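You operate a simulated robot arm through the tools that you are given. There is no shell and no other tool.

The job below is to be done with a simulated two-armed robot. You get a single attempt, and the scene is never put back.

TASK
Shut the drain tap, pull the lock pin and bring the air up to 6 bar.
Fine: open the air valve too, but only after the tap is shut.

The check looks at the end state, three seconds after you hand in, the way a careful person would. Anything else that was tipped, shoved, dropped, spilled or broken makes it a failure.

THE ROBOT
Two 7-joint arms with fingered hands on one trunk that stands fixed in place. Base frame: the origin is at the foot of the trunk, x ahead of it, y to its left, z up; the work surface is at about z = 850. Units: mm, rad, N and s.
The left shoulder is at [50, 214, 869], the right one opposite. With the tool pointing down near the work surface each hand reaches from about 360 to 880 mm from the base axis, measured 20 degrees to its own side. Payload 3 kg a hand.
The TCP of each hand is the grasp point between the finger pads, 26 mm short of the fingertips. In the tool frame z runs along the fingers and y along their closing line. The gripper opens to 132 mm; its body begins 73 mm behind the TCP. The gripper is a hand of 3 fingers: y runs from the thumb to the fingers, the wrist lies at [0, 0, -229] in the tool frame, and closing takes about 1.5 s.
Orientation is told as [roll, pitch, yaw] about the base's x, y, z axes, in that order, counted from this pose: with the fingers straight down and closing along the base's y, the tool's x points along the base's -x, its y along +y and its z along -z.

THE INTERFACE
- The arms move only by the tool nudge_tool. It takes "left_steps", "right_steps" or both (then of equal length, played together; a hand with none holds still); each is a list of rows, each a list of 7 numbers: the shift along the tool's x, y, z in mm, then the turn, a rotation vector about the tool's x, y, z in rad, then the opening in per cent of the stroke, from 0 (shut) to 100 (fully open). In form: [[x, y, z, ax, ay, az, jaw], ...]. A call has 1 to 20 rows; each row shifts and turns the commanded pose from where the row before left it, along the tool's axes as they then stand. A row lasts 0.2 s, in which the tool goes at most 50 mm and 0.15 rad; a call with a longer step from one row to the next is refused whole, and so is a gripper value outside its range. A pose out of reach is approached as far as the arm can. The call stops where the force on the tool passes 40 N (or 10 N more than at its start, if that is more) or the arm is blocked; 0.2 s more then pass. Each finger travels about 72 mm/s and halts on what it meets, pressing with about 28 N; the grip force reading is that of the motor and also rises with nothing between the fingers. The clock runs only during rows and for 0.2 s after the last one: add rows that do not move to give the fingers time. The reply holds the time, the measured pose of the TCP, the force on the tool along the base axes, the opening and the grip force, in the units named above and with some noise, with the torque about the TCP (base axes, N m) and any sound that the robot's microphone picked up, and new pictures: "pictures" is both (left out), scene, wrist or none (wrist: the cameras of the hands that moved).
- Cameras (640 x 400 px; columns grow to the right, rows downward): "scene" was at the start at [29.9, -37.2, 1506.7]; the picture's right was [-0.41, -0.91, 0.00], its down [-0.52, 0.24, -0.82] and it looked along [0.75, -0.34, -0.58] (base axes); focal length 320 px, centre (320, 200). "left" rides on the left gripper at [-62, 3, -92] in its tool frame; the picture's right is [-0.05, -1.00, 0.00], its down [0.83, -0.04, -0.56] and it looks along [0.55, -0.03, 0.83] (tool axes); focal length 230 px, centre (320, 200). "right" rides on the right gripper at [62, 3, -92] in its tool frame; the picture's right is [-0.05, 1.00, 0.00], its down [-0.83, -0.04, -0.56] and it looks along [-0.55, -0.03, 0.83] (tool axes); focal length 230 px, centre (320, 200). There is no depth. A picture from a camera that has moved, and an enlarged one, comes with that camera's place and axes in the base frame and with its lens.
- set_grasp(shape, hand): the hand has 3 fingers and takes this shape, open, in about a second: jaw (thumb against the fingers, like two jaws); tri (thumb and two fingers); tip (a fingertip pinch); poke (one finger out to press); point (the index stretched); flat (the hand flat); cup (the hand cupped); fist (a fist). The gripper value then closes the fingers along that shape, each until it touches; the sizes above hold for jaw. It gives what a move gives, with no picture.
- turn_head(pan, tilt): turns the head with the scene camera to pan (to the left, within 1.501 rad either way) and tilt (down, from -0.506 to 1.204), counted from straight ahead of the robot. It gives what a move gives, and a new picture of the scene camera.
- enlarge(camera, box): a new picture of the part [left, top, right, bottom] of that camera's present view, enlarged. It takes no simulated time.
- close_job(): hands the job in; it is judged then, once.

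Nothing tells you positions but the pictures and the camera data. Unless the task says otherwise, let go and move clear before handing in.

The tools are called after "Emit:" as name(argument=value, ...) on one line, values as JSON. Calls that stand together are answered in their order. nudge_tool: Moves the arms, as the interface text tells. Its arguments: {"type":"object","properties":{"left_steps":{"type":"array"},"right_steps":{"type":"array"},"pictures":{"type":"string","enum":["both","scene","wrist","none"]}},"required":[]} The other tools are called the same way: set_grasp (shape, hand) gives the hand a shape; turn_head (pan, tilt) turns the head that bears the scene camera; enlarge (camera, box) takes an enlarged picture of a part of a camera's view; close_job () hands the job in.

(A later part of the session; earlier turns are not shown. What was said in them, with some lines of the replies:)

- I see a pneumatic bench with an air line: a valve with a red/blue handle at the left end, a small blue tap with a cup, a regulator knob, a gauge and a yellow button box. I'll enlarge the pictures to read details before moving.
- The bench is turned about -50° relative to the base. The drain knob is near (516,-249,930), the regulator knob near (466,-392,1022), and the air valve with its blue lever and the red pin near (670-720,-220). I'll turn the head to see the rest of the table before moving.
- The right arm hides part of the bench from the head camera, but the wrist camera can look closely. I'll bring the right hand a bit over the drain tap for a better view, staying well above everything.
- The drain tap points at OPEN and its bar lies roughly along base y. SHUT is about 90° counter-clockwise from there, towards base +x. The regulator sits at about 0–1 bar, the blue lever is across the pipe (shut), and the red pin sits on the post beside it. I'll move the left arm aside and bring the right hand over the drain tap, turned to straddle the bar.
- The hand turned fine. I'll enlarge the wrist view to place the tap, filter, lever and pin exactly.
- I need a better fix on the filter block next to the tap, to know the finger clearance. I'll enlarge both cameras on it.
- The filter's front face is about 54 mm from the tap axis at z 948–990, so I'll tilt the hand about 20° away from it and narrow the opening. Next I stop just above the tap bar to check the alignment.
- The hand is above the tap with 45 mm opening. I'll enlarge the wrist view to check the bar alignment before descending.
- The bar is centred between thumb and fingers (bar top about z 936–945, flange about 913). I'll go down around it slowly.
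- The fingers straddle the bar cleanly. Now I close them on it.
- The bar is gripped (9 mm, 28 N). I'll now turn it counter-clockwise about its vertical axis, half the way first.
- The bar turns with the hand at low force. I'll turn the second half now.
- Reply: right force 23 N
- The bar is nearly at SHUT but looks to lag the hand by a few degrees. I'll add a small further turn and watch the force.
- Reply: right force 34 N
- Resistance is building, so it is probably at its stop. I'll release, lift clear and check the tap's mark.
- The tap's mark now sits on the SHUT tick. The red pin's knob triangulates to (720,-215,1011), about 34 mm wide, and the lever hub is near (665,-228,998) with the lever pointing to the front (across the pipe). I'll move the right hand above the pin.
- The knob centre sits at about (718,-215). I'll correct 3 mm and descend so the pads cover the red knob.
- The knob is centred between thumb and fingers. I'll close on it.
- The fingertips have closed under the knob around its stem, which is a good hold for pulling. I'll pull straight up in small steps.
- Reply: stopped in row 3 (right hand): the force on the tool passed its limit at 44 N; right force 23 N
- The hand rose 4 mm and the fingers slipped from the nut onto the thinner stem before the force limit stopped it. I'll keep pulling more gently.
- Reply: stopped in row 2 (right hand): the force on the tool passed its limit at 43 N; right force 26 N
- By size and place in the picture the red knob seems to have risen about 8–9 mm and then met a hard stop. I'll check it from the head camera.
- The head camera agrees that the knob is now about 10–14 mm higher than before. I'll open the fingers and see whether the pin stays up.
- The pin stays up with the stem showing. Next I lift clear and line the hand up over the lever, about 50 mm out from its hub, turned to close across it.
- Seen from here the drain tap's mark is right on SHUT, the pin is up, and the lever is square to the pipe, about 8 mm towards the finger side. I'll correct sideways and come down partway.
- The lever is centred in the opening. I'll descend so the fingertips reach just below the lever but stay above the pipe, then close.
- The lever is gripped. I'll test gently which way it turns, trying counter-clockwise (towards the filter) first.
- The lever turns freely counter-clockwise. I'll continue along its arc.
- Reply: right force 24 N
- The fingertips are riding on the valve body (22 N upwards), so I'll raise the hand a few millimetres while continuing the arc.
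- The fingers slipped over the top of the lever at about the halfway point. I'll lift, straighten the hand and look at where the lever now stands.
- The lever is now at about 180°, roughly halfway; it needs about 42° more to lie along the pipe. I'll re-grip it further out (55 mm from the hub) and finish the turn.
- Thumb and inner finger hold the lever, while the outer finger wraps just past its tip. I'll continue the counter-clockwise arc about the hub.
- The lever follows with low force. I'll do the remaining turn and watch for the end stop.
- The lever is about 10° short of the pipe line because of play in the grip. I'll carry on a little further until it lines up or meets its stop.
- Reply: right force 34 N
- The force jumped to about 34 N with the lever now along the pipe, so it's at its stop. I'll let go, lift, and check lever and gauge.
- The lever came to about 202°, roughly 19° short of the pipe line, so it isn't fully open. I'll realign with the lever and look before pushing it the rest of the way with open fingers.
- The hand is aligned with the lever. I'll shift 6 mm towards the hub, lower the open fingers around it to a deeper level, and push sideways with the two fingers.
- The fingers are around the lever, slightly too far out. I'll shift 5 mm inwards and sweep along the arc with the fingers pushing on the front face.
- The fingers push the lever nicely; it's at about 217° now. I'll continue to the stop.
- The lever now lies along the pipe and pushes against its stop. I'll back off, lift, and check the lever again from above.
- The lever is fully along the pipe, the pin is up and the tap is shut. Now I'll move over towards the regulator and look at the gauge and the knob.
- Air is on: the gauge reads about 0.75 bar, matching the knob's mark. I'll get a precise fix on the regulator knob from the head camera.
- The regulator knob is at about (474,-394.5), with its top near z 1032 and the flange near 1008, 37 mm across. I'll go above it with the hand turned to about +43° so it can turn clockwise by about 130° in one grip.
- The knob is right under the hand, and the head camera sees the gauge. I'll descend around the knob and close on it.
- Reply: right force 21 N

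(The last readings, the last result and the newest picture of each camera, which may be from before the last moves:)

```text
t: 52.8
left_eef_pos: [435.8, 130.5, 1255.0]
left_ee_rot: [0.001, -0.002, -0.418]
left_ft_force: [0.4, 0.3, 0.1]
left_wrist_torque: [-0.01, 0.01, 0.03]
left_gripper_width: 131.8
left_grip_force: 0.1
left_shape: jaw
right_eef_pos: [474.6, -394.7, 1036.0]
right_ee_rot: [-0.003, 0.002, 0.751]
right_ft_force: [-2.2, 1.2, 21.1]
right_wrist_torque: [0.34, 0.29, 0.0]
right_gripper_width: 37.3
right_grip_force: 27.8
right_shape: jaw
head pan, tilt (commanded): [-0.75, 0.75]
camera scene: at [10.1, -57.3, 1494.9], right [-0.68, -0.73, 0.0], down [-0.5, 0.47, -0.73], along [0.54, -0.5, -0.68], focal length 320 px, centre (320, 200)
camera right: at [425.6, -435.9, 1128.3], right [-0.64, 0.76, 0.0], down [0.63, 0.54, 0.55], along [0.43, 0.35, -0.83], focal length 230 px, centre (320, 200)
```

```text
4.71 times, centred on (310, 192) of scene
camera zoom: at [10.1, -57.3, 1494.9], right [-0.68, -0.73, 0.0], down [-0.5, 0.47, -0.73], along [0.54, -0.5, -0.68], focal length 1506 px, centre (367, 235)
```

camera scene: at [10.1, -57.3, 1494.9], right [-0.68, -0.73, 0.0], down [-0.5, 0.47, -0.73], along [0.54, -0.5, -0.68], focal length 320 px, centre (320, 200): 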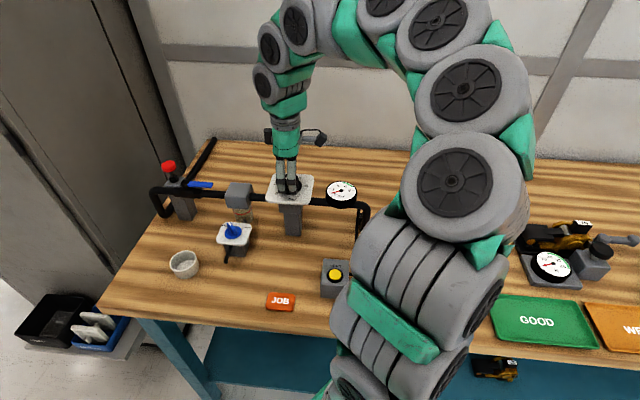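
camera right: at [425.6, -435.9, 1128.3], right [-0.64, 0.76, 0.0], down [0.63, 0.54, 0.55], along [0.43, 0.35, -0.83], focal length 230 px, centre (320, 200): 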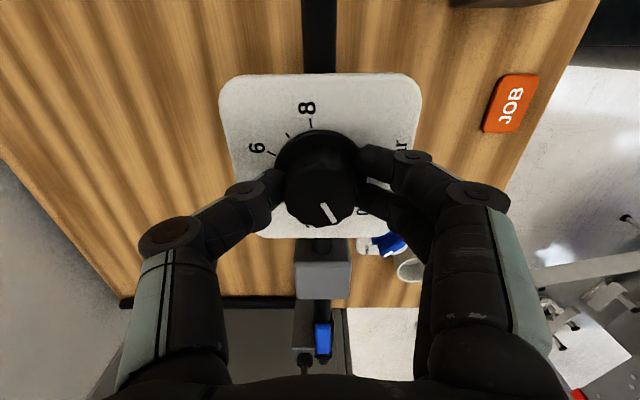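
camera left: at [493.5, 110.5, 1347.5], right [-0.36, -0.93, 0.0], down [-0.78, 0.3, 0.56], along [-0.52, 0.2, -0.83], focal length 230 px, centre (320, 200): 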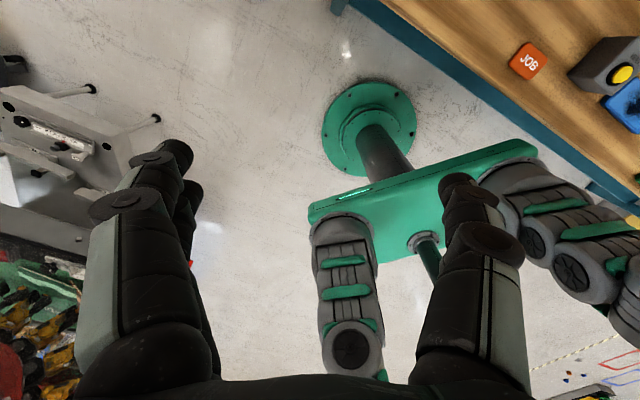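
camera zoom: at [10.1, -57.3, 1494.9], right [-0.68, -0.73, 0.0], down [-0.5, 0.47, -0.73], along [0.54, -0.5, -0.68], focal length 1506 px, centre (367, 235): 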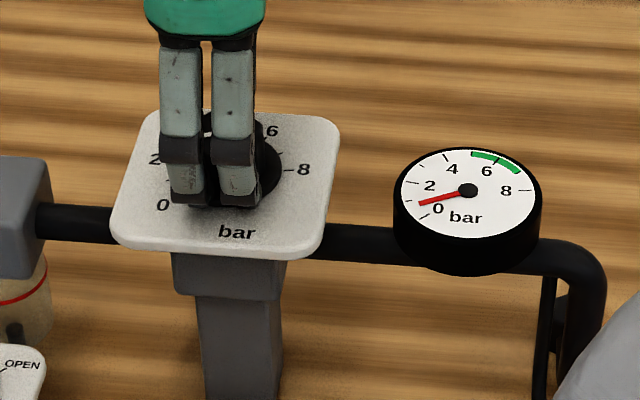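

The knob is gripped; the fingertips press a little on the flange, so I'll ease up 2 mm and start turning clockwise, watching the gauge.

Emit:
nudge_tool(right_steps=[[0, 0, -2, 0, 0, 0, 0], [0, 0, 0, 0, 0, 0.1, 0], [0, 0, 0, 0, 0, 0.13, 0], [0, 0, 0, 0, 0, 0.13, 0], [0, 0, 0, 0, 0, 0.13, 0], [0, 0, 0, 0, 0, 0.13, 0], [0, 0, 0, 0, 0, 0.13, 0], [0, 0, 0, 0, 0, 0, 0]])

Emit:
enlarge(camera="right", box=[180, 60, 460, 300])

Emit:
enlarge(camera="scene", box=[250, 150, 370, 235])

```text
t: 54.6
left_eef_pos: [437.1, 130.7, 1255.4]
left_ee_rot: [-0.001, 0.0, -0.417]
left_ft_force: [0.1, 0.2, 0.1]
left_wrist_torque: [0.0, 0.03, 0.01]
left_gripper_width: 132.0
left_grip_force: 0.1
left_shape: jaw
right_eef_pos: [474.3, -395.9, 1037.4]
right_ee_rot: [-0.004, -0.001, 0.002]
right_ft_force: [5.1, 2.3, -18.6]
right_wrist_torque: [0.32, -0.08, -0.03]
right_gripper_width: 33.0
right_grip_force: 27.9
right_shape: jaw
head pan, tilt (commanded): [-0.75, 0.75]
camera scene: at [10.6, -57.6, 1494.9], right [-0.68, -0.73, 0.0], down [-0.5, 0.47, -0.73], along [0.53, -0.5, -0.68], focal length 320 px, centre (320, 200)
camera right: at [410.5, -392.1, 1130.4], right [0.05, 1.0, 0.0], down [0.83, -0.04, 0.56], along [0.56, -0.03, -0.83], focal length 230 px, centre (320, 200)
```

scene: 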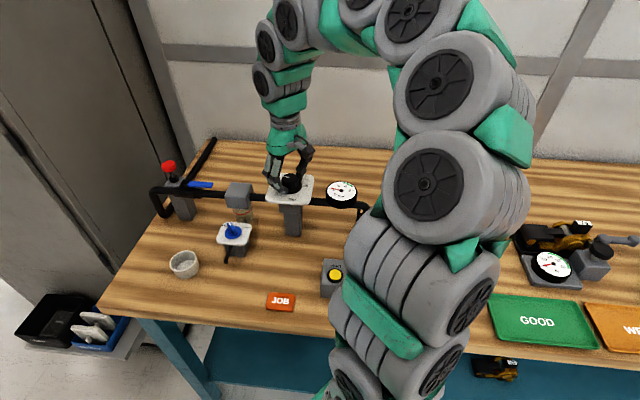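
right: 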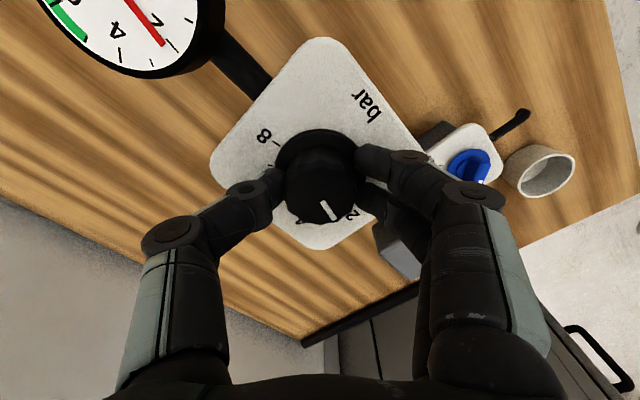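

```text
1.67 times, centred on (320, 180) of right
camera zoom: at [410.5, -392.1, 1130.4], right [0.05, 1.0, 0.0], down [0.83, -0.04, 0.56], along [0.56, -0.03, -0.83], focal length 384 px, centre (320, 233)
```

zoom: 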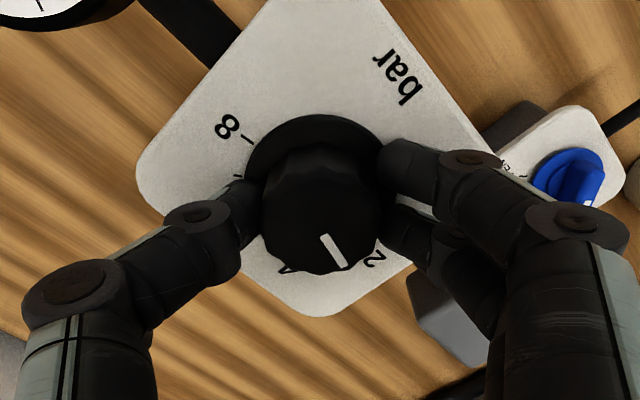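

```text
4.71 times, centred on (310, 192) of scene
camera zoom: at [10.6, -57.6, 1494.9], right [-0.68, -0.73, 0.0], down [-0.5, 0.47, -0.73], along [0.53, -0.5, -0.68], focal length 1506 px, centre (367, 235)
```

zoom: 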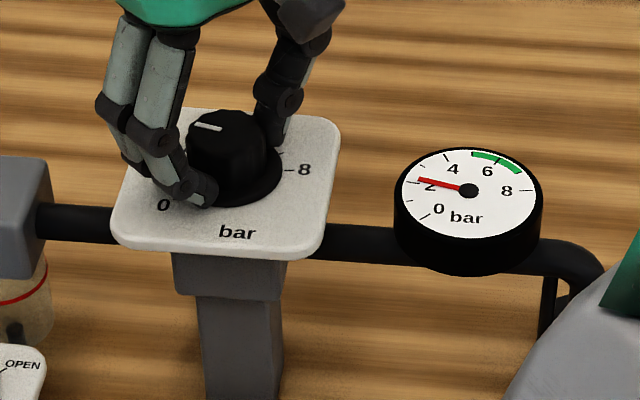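

The gauge climbed to about 2.4 bar after 43°, so about 26° per bar. I'll continue another 67° and then fine-tune.

Emit:
nudge_tool(right_steps=[[0, 0, 0, 0, 0, 0.13, 0], [0, 0, 0, 0, 0, 0.13, 0], [0, 0, 0, 0, 0, 0.13, 0], [0, 0, 0, 0, 0, 0.13, 0], [0, 0, 0, 0, 0, 0.13, 0], [0, 0, 0, 0, 0, 0.13, 0], [0, 0, 0, 0, 0, 0.13, 0], [0, 0, 0, 0, 0, 0.13, 0], [0, 0, 0, 0, 0, 0.13, 0], [0, 0, 0, 0, 0, 0, 0]])

Emit:
enlarge(camera="right", box=[180, 60, 460, 300])

Emit:
enlarge(camera="scene", box=[250, 150, 370, 235])

```text
t: 56.8
left_eef_pos: [436.0, 130.6, 1255.3]
left_ee_rot: [0.001, 0.0, -0.418]
left_ft_force: [-0.3, 0.4, -0.1]
left_wrist_torque: [-0.01, -0.03, 0.04]
left_gripper_width: 131.8
left_grip_force: 0.1
left_shape: jaw
right_eef_pos: [473.5, -394.3, 1037.8]
right_ee_rot: [-0.004, -0.003, -1.169]
right_ft_force: [2.0, 9.0, -9.1]
right_wrist_torque: [0.4, -0.41, 0.05]
right_gripper_width: 33.1
right_grip_force: 28.1
right_shape: jaw
head pan, tilt (commanded): [-0.75, 0.75]
camera scene: at [10.4, -57.4, 1494.9], right [-0.68, -0.73, 0.0], down [-0.5, 0.47, -0.73], along [0.53, -0.5, -0.68], focal length 320 px, centre (320, 200)
camera right: at [451.0, -336.7, 1130.1], right [0.94, 0.34, 0.0], down [0.29, -0.78, 0.56], along [0.19, -0.52, -0.83], focal length 230 px, centre (320, 200)
```

scene: 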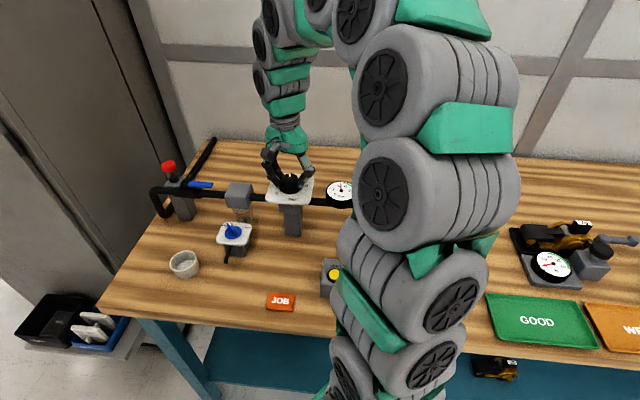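
right: 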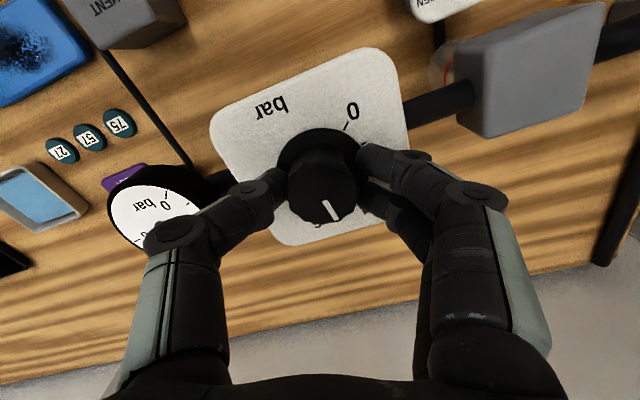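

```text
1.67 times, centred on (320, 180) of right
camera zoom: at [451.0, -336.7, 1130.1], right [0.94, 0.34, 0.0], down [0.29, -0.78, 0.56], along [0.19, -0.52, -0.83], focal length 384 px, centre (320, 233)
```

zoom: 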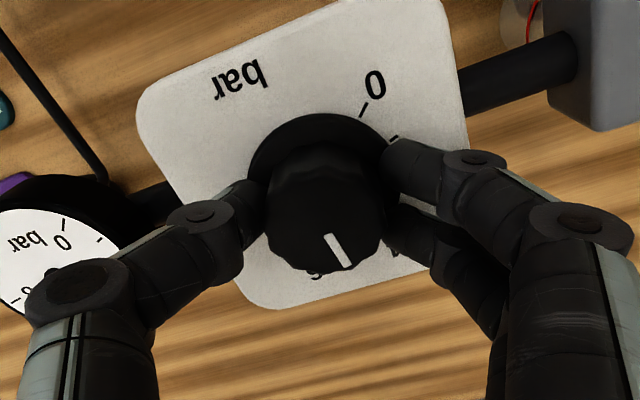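

```text
4.71 times, centred on (310, 192) of scene
camera zoom: at [10.4, -57.4, 1494.9], right [-0.68, -0.73, 0.0], down [-0.5, 0.47, -0.73], along [0.53, -0.5, -0.68], focal length 1506 px, centre (367, 235)
```

zoom: 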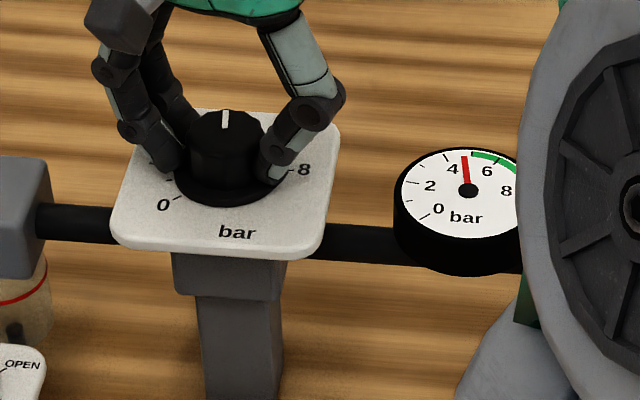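

The gauge is at about 4.8 bar. About 30° more should bring it near 6.

Emit:
nudge_tool(right_steps=[[0, 0, 0, 0, 0, 0.12, 0], [0, 0, 0, 0, 0, 0.12, 0], [0, 0, 0, 0, 0, 0.12, 0], [0, 0, 0, 0, 0, 0.12, 0], [0, 0, 0, 0, 0, 0, 0]])

Emit:
enlarge(camera="right", box=[180, 60, 460, 300])

Emit:
enlarge(camera="scene", box=[250, 150, 370, 235])

```text
t: 58.0
left_eef_pos: [436.2, 131.2, 1255.3]
left_ee_rot: [-0.001, 0.0, -0.416]
left_ft_force: [-0.4, 0.5, -0.2]
left_wrist_torque: [0.01, 0.0, -0.03]
left_gripper_width: 131.9
left_grip_force: 0.1
left_shape: jaw
right_eef_pos: [474.8, -394.2, 1039.1]
right_ee_rot: [-0.001, -0.006, -1.649]
right_ft_force: [2.6, 17.8, -19.7]
right_wrist_torque: [0.36, -0.39, 0.01]
right_gripper_width: 32.7
right_grip_force: 27.5
right_shape: jaw
head pan, tilt (commanded): [-0.75, 0.75]
camera scene: at [10.5, -57.4, 1494.9], right [-0.68, -0.73, 0.0], down [-0.5, 0.47, -0.73], along [0.53, -0.5, -0.68], focal length 320 px, centre (320, 200)
camera right: at [480.8, -333.8, 1130.9], right [0.99, -0.13, 0.0], down [-0.11, -0.82, 0.56], along [-0.07, -0.55, -0.83], focal length 230 px, centre (320, 200)
```

scene: 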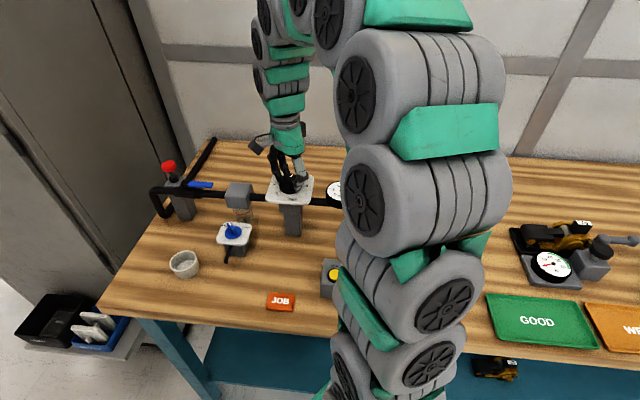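
right: 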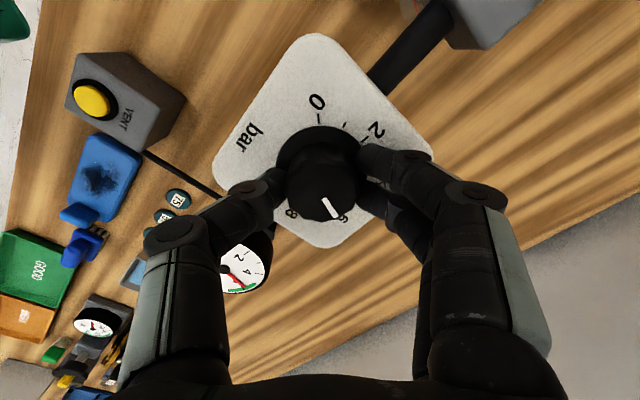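

```text
1.67 times, centred on (320, 180) of right
camera zoom: at [480.8, -333.8, 1130.9], right [0.99, -0.13, 0.0], down [-0.11, -0.82, 0.56], along [-0.07, -0.55, -0.83], focal length 384 px, centre (320, 233)
```

zoom: 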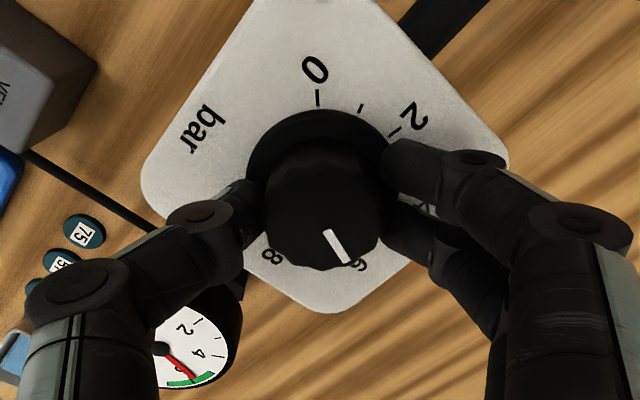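

```text
4.71 times, centred on (310, 192) of scene
camera zoom: at [10.5, -57.4, 1494.9], right [-0.68, -0.73, 0.0], down [-0.5, 0.47, -0.73], along [0.53, -0.5, -0.68], focal length 1506 px, centre (367, 235)
```

zoom: 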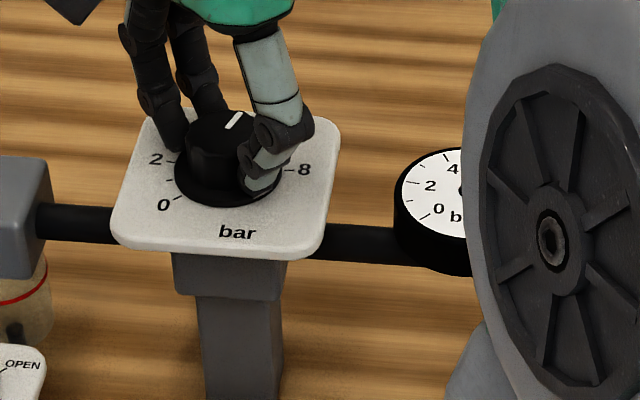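

I'll enlarge the gauge as seen from the wrist camera.

Emit:
enlarge(camera="right", box=[205, 225, 295, 300])

Emit:
enlarge(camera="right", box=[265, 120, 375, 240])

```text
5.33 times, centred on (250, 262) of right
camera zoom: at [480.8, -333.8, 1130.9], right [0.99, -0.13, 0.0], down [-0.11, -0.82, 0.56], along [-0.07, -0.55, -0.83], focal length 1227 px, centre (693, -133)
```

zoom: 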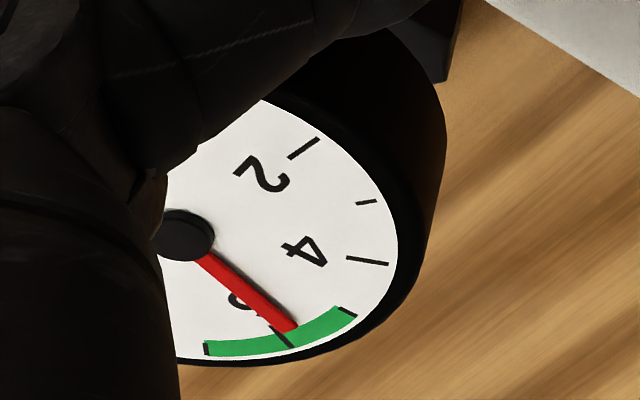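

```text
3.33 times, centred on (320, 180) of right
camera zoom: at [480.8, -333.8, 1130.9], right [0.99, -0.13, 0.0], down [-0.11, -0.82, 0.56], along [-0.07, -0.55, -0.83], focal length 767 px, centre (320, 267)
```

zoom: 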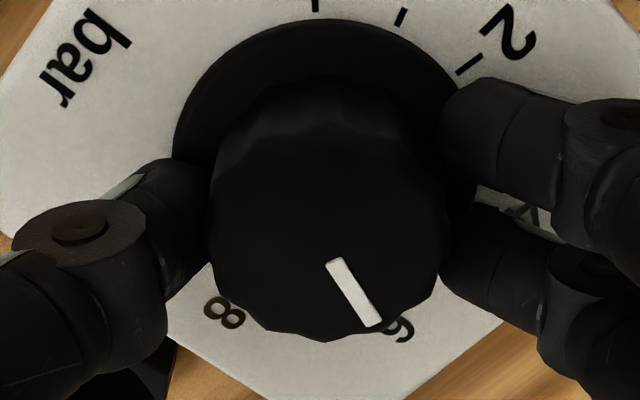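

The gauge needle points a little short of 6 (about 5.75). I'll add a small turn.

Emit:
nudge_tool(right_steps=[[0, 0, 0, 0, 0, 0.05, 0], [0, 0, 0, 0, 0, 0.04, 0], [0, 0, 0, 0, 0, 0, 0]], pictures="wrist")

Emit:
enlarge(camera="right", box=[205, 225, 295, 300])

Emit:
enlarge(camera="right", box=[265, 120, 375, 240])

```text
t: 58.8
left_eef_pos: [436.7, 130.8, 1254.8]
left_ee_rot: [-0.001, 0.001, -0.417]
left_ft_force: [0.4, 0.7, -1.3]
left_wrist_torque: [0.03, -0.02, 0.02]
left_gripper_width: 131.9
left_grip_force: 0.1
left_shape: jaw
right_eef_pos: [474.4, -395.1, 1037.9]
right_ee_rot: [0.002, -0.004, -1.739]
right_ft_force: [3.7, 19.1, -10.0]
right_wrist_torque: [0.35, -0.55, 0.02]
right_gripper_width: 32.7
right_grip_force: 28.1
right_shape: jaw
head pan, tilt (commanded): [-0.75, 0.75]
camera right: at [486.3, -334.7, 1130.8], right [0.98, -0.22, 0.0], down [-0.18, -0.81, 0.56], along [-0.12, -0.54, -0.83], focal length 230 px, centre (320, 200)
```

right: 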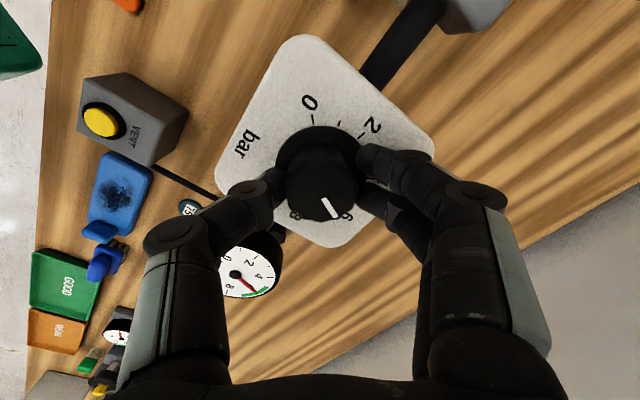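

```text
5.33 times, centred on (250, 262) of right
camera zoom: at [486.3, -334.7, 1130.8], right [0.98, -0.22, 0.0], down [-0.18, -0.81, 0.56], along [-0.12, -0.54, -0.83], focal length 1227 px, centre (693, -133)
```

zoom: 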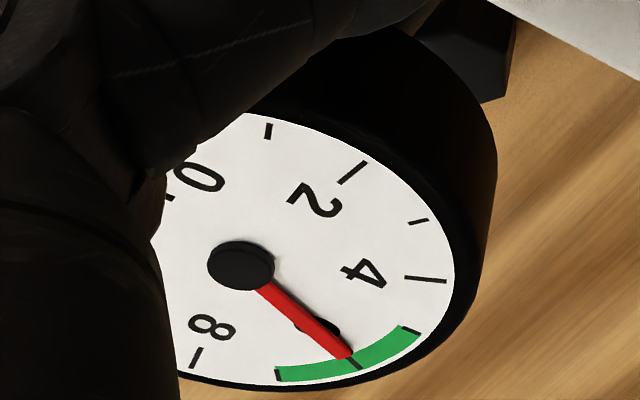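

```text
3.33 times, centred on (320, 180) of right
camera zoom: at [486.3, -334.7, 1130.8], right [0.98, -0.22, 0.0], down [-0.18, -0.81, 0.56], along [-0.12, -0.54, -0.83], focal length 767 px, centre (320, 267)
```

zoom: 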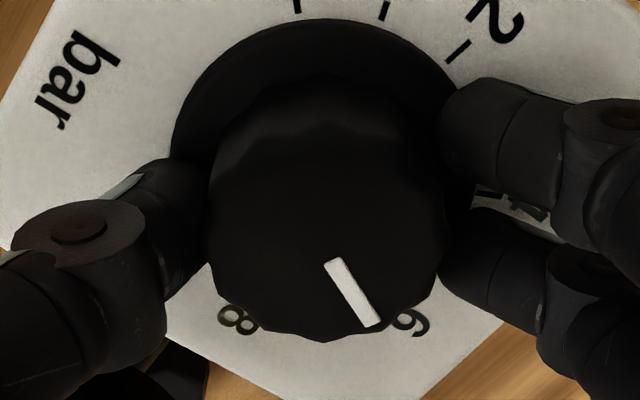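

The needle now lies right on the 6 tick. I'll release the knob carefully, rise, and verify the reading.

Emit:
nudge_tool(right_steps=[[0, 0, 0, 0, 0, 0, 35], [0, 0, 0, 0, 0, 0, 50], [0, 0, 0, 0, 0, 0, 60], [0, 0, 0, 0, 0, 0, 60], [0, 0, -20, 0, 0, 0, 60], [0, 0, -30, 0, 0, 0, 60], [0, 0, -30, 0, 0, 0, 60], [0, 0, 0, 0, 0, 0, 60]])

Emit:
enlarge(camera="right", box=[205, 160, 325, 260])

Emit:
enlarge(camera="right", box=[240, 60, 400, 220])

```text
t: 60.6
left_eef_pos: [435.6, 130.3, 1254.9]
left_ee_rot: [0.0, 0.0, -0.42]
left_ft_force: [-1.2, -0.1, 0.0]
left_wrist_torque: [-0.08, 0.0, -0.01]
left_gripper_width: 132.0
left_grip_force: 0.0
left_shape: jaw
right_eef_pos: [474.5, -393.7, 1120.0]
right_ee_rot: [0.002, -0.005, -1.737]
right_ft_force: [0.3, 0.4, -0.2]
right_wrist_torque: [-0.02, -0.03, 0.01]
right_gripper_width: 79.0
right_grip_force: 0.0
right_shape: jaw
head pan, tilt (commanded): [-0.75, 0.75]
camera scene: at [10.3, -57.5, 1494.9], right [-0.68, -0.73, 0.0], down [-0.5, 0.47, -0.73], along [0.53, -0.5, -0.68], focal length 320 px, centre (320, 200)
camera right: at [486.1, -333.3, 1211.2], right [0.98, -0.22, 0.0], down [-0.18, -0.81, 0.56], along [-0.12, -0.54, -0.83], focal length 230 px, centre (320, 200)
```

scene: 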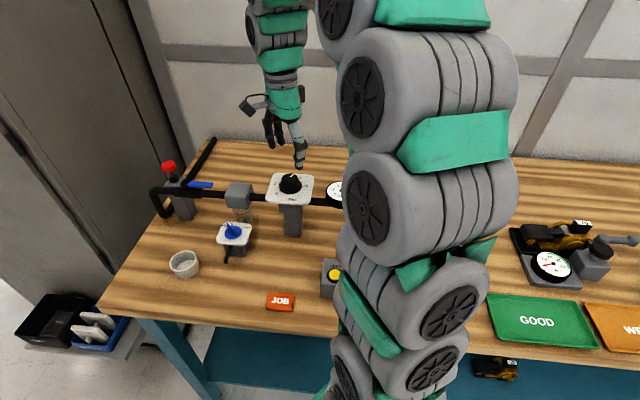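
right: 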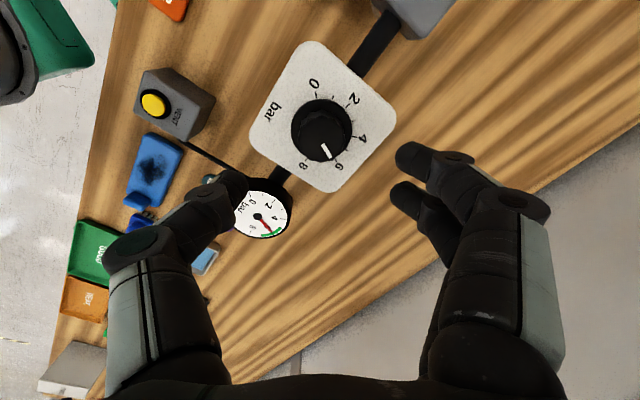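

```text
4.00 times, centred on (265, 210) of right
camera zoom: at [486.1, -333.3, 1211.2], right [0.98, -0.22, 0.0], down [-0.18, -0.81, 0.56], along [-0.12, -0.54, -0.83], focal length 920 px, centre (540, 160)
```

zoom: 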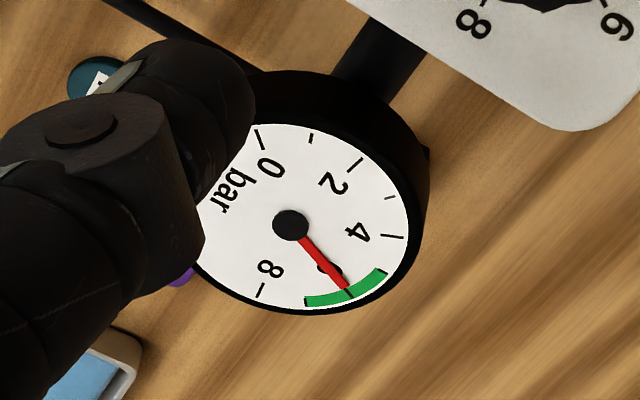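

```text
2.50 times, centred on (320, 140) of right
camera zoom: at [486.1, -333.3, 1211.2], right [0.98, -0.22, 0.0], down [-0.18, -0.81, 0.56], along [-0.12, -0.54, -0.83], focal length 575 px, centre (320, 350)
```

zoom: 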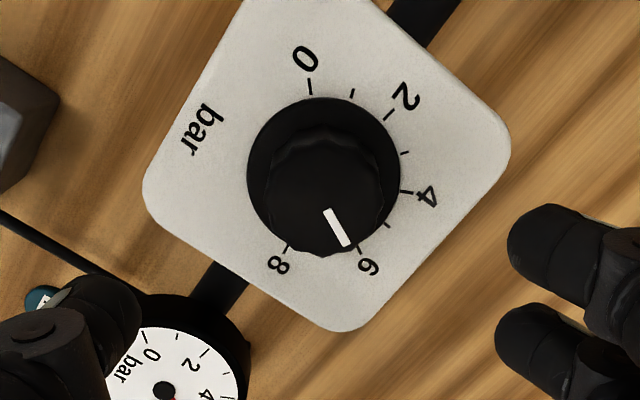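

The gauge shows 6 bar after release, right on the tick. I'll take the right hand up and back to its starting area and do a final check of everything.

Emit:
nudge_tool(right_steps=[[0, 0, -40, 0, 0, 0, 70], [0, 0, -45, 0, 0, 0, 80], [0, 0, -45, 0, 0, 0, 100], [-8.9, -39.7, -10, 0, 0, 0, 100], [-8.9, -39.7, -10, 0, 0, 0, 100], [-8.9, -39.7, -10, 0, 0, 0, 100], [0, 0, 0, 0, 0, -0.132, 100], [0, 0, 0, 0, 0, -0.132, 100], [0, 0, 0, 0, 0, -0.132, 100], [0, 0, 0, 0, 0, -0.132, 100], [0, 0, 0, 0, 0, -0.132, 100], [0, 0, 0, 0, 0, -0.132, 100], [0, 0, 0, 0, 0, -0.132, 100], [0, 0, 0, 0, 0, -0.132, 100], [0, 0, 0, 0, 0, -0.132, 100], [0, 0, 0, 0, 0, -0.132, 100]])

Emit:
turn_head(pan=-0.424, tilt=0.613)

Emit:
enlarge(camera="right", box=[180, 0, 520, 212])

Emit:
enlarge(camera="scene", box=[240, 170, 360, 245])

Emit:
enlarge(camera="scene", box=[240, 240, 360, 315])

Emit:
enlarge(camera="scene", box=[340, 210, 480, 297])

```text
t: 64.0
left_eef_pos: [435.9, 129.8, 1255.4]
left_ee_rot: [0.002, 0.001, -0.42]
left_ft_force: [-0.8, 0.4, 0.4]
left_wrist_torque: [0.01, -0.04, 0.01]
left_gripper_width: 131.8
left_grip_force: 0.1
left_shape: jaw
right_eef_pos: [351.8, -400.6, 1278.3]
right_ee_rot: [-0.002, -0.002, -0.414]
right_ft_force: [-0.3, 0.7, -0.3]
right_wrist_torque: [0.01, -0.01, 0.01]
right_gripper_width: 131.9
right_grip_force: 0.1
right_shape: jaw
head pan, tilt (commanded): [-0.75, 0.75]
camera scene: at [10.3, -57.5, 1494.9], right [-0.68, -0.73, 0.0], down [-0.5, 0.47, -0.73], along [0.53, -0.5, -0.68], focal length 320 px, centre (320, 200)
camera right: at [294.9, -373.5, 1370.5], right [0.45, 0.89, 0.0], down [0.74, -0.37, 0.56], along [0.5, -0.25, -0.83], focal length 230 px, centre (320, 200)
```

scene: 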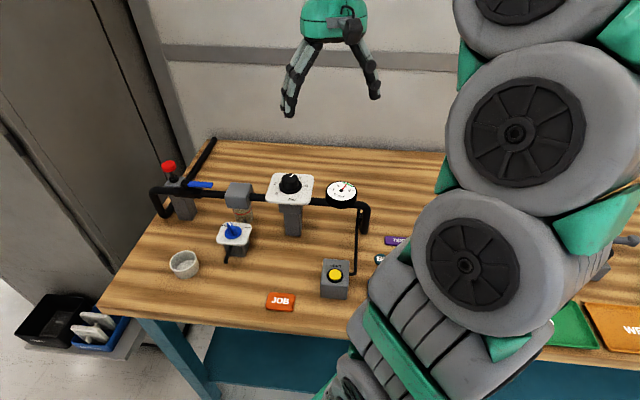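
right: 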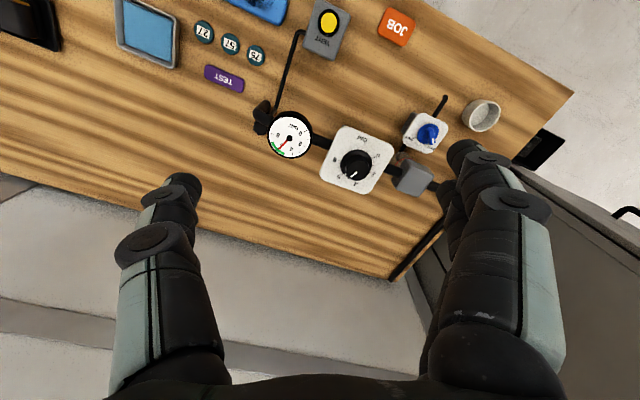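

```text
t: 64.8
left_eef_pos: [435.9, 131.1, 1256.3]
left_ee_rot: [0.0, -0.001, -0.419]
left_ft_force: [0.5, -0.2, -0.5]
left_wrist_torque: [-0.01, 0.01, -0.04]
left_gripper_width: 132.0
left_grip_force: 0.0
left_shape: jaw
right_eef_pos: [352.0, -402.6, 1279.3]
right_ee_rot: [0.0, -0.002, -0.418]
right_ft_force: [0.5, -0.3, 0.3]
right_wrist_torque: [-0.01, -0.03, 0.01]
right_gripper_width: 132.1
right_grip_force: 0.1
right_shape: jaw
head pan, tilt (commanded): [-0.424, 0.613]
camera scene: at [29.9, -37.3, 1506.7], right [-0.41, -0.91, 0.0], down [-0.52, 0.24, -0.82], along [0.75, -0.34, -0.58], focal length 320 px, centre (320, 200)
```

scene: 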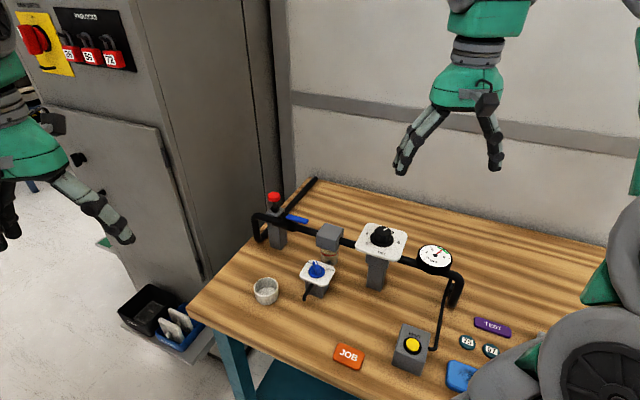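

```text
1.88 times, centred on (350, 106) of right
camera zoom: at [295.0, -373.4, 1370.5], right [0.45, 0.89, 0.0], down [0.74, -0.38, 0.56], along [0.5, -0.25, -0.83], focal length 433 px, centre (264, 377)
```

zoom: 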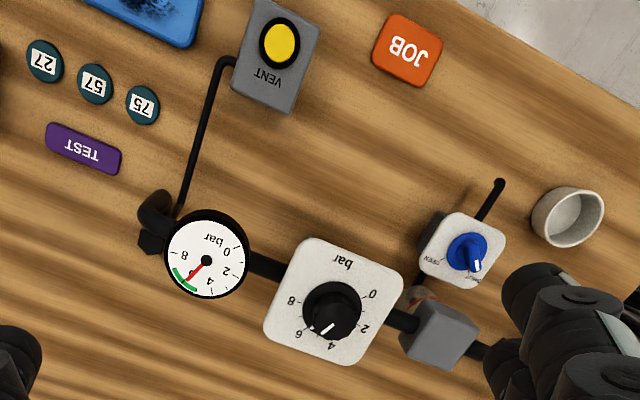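

```text
5.33 times, centred on (300, 208) of scene
camera zoom: at [29.9, -37.3, 1506.7], right [-0.41, -0.91, 0.0], down [-0.52, 0.24, -0.82], along [0.75, -0.34, -0.58], focal length 1706 px, centre (427, 160)
```

zoom: 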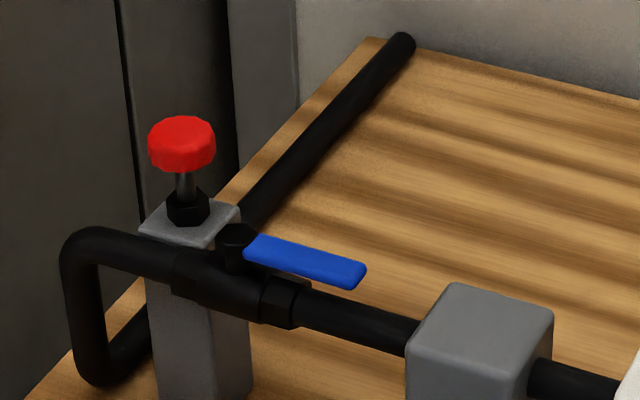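

```text
5.33 times, centred on (300, 278) of scene
camera zoom: at [29.9, -37.3, 1506.7], right [-0.41, -0.91, 0.0], down [-0.52, 0.24, -0.82], along [0.75, -0.34, -0.58], focal length 1706 px, centre (427, -213)
```

zoom: 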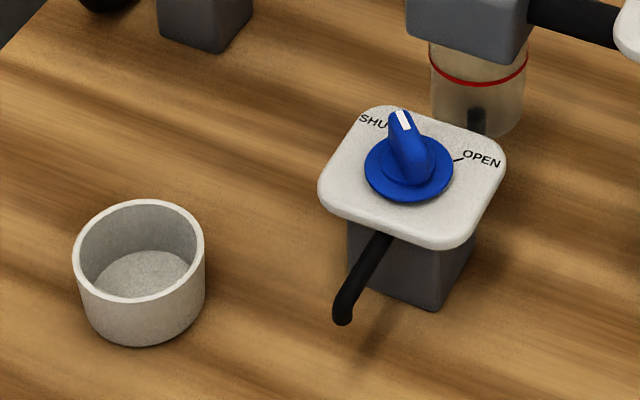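

```text
4.57 times, centred on (410, 254) of scene
camera zoom: at [29.9, -37.3, 1506.7], right [-0.41, -0.91, 0.0], down [-0.52, 0.24, -0.82], along [0.75, -0.34, -0.58], focal length 1463 px, centre (-91, -45)
```

zoom: 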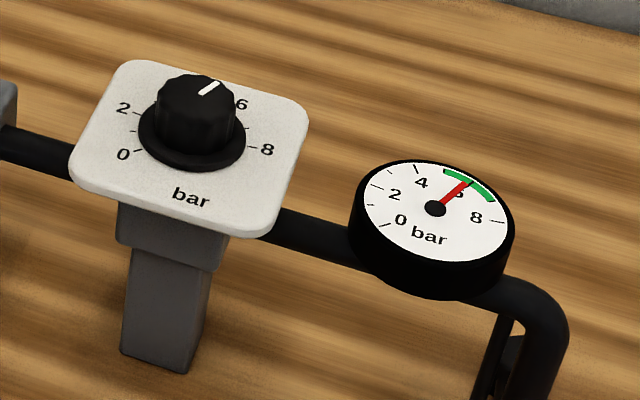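

Everything looks right: tap on SHUT, pin up, lever along the pipe. I'll take one last close look at the gauge before handing in.

Emit:
enlarge(camera="scene", box=[415, 240, 455, 275])

Emit:
enlarge(camera="right", box=[265, 105, 320, 165])

Emit:
enlarge(camera="right", box=[395, 105, 455, 160])

```text
11.43 times, centred on (435, 258) of scene
camera zoom: at [29.9, -37.3, 1506.7], right [-0.41, -0.91, 0.0], down [-0.52, 0.24, -0.82], along [0.75, -0.34, -0.58], focal length 3657 px, centre (-994, -457)
```

zoom: 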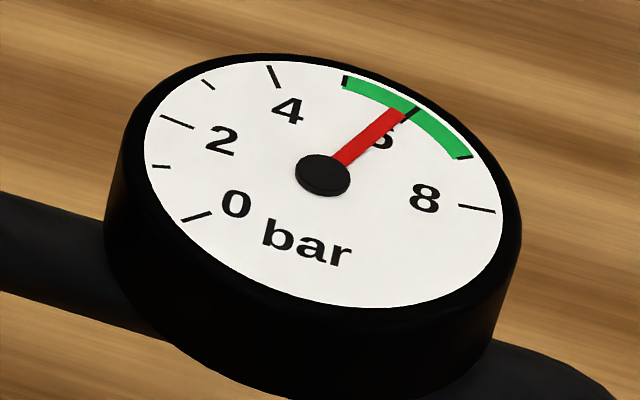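

```text
6.67 times, centred on (292, 135) of right
camera zoom: at [295.0, -373.4, 1370.5], right [0.45, 0.89, 0.0], down [0.74, -0.38, 0.56], along [0.5, -0.25, -0.83], focal length 1534 px, centre (503, 633)
```

zoom: 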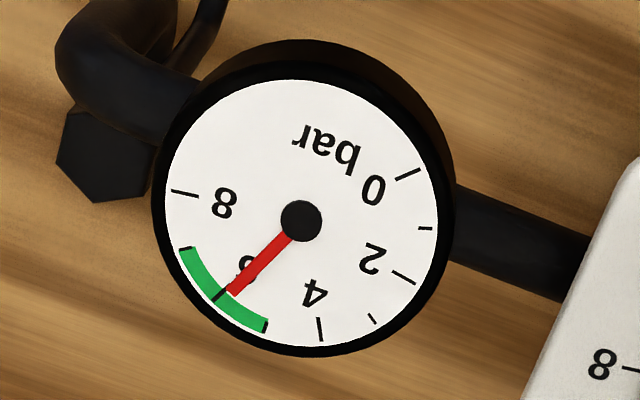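

```text
7.27 times, centred on (425, 132) of right
camera zoom: at [295.0, -373.4, 1370.5], right [0.45, 0.89, 0.0], down [0.74, -0.38, 0.56], along [0.5, -0.25, -0.83], focal length 1673 px, centre (-444, 691)
```

zoom: 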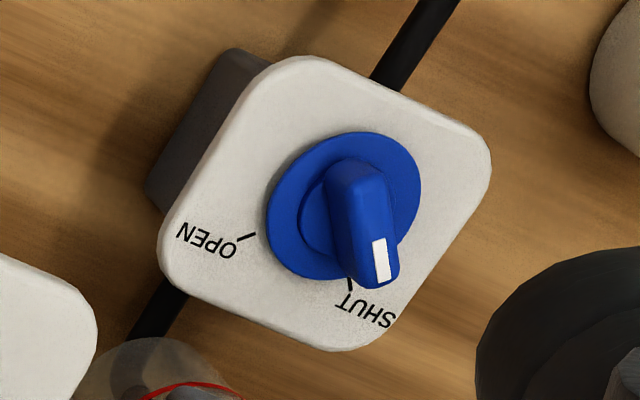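

I see the drain tap on SHUT, the lock pin standing pulled and the air-valve lever in line with the pipe. The gauge reads 6 bar, both hands are clear and nothing else has moved, so I'm handing in.

Emit:
close_job()

```text
The job is handed in.
```

The job is handed in, with all four steps done in the order you asked. The last pictures before hand-in showed this end state:

- **Drain tap:** its mark is on SHUT. I shut it before opening the air.
- **Lock pin:** pulled up by about 10–14 mm, and it stayed up when I let go.
- **Air valve:** the lever is fully in line with the pipe. The grip slipped partway through the turn, so I took hold again and pushed it to its stop.
- **Air pressure:** the gauge reads about 6 bar, within roughly 0.1 bar of the mark as far as the pictures allow.

The regulator knob is released and both hands are clear. I saw nothing else on the bench moved or knocked over.
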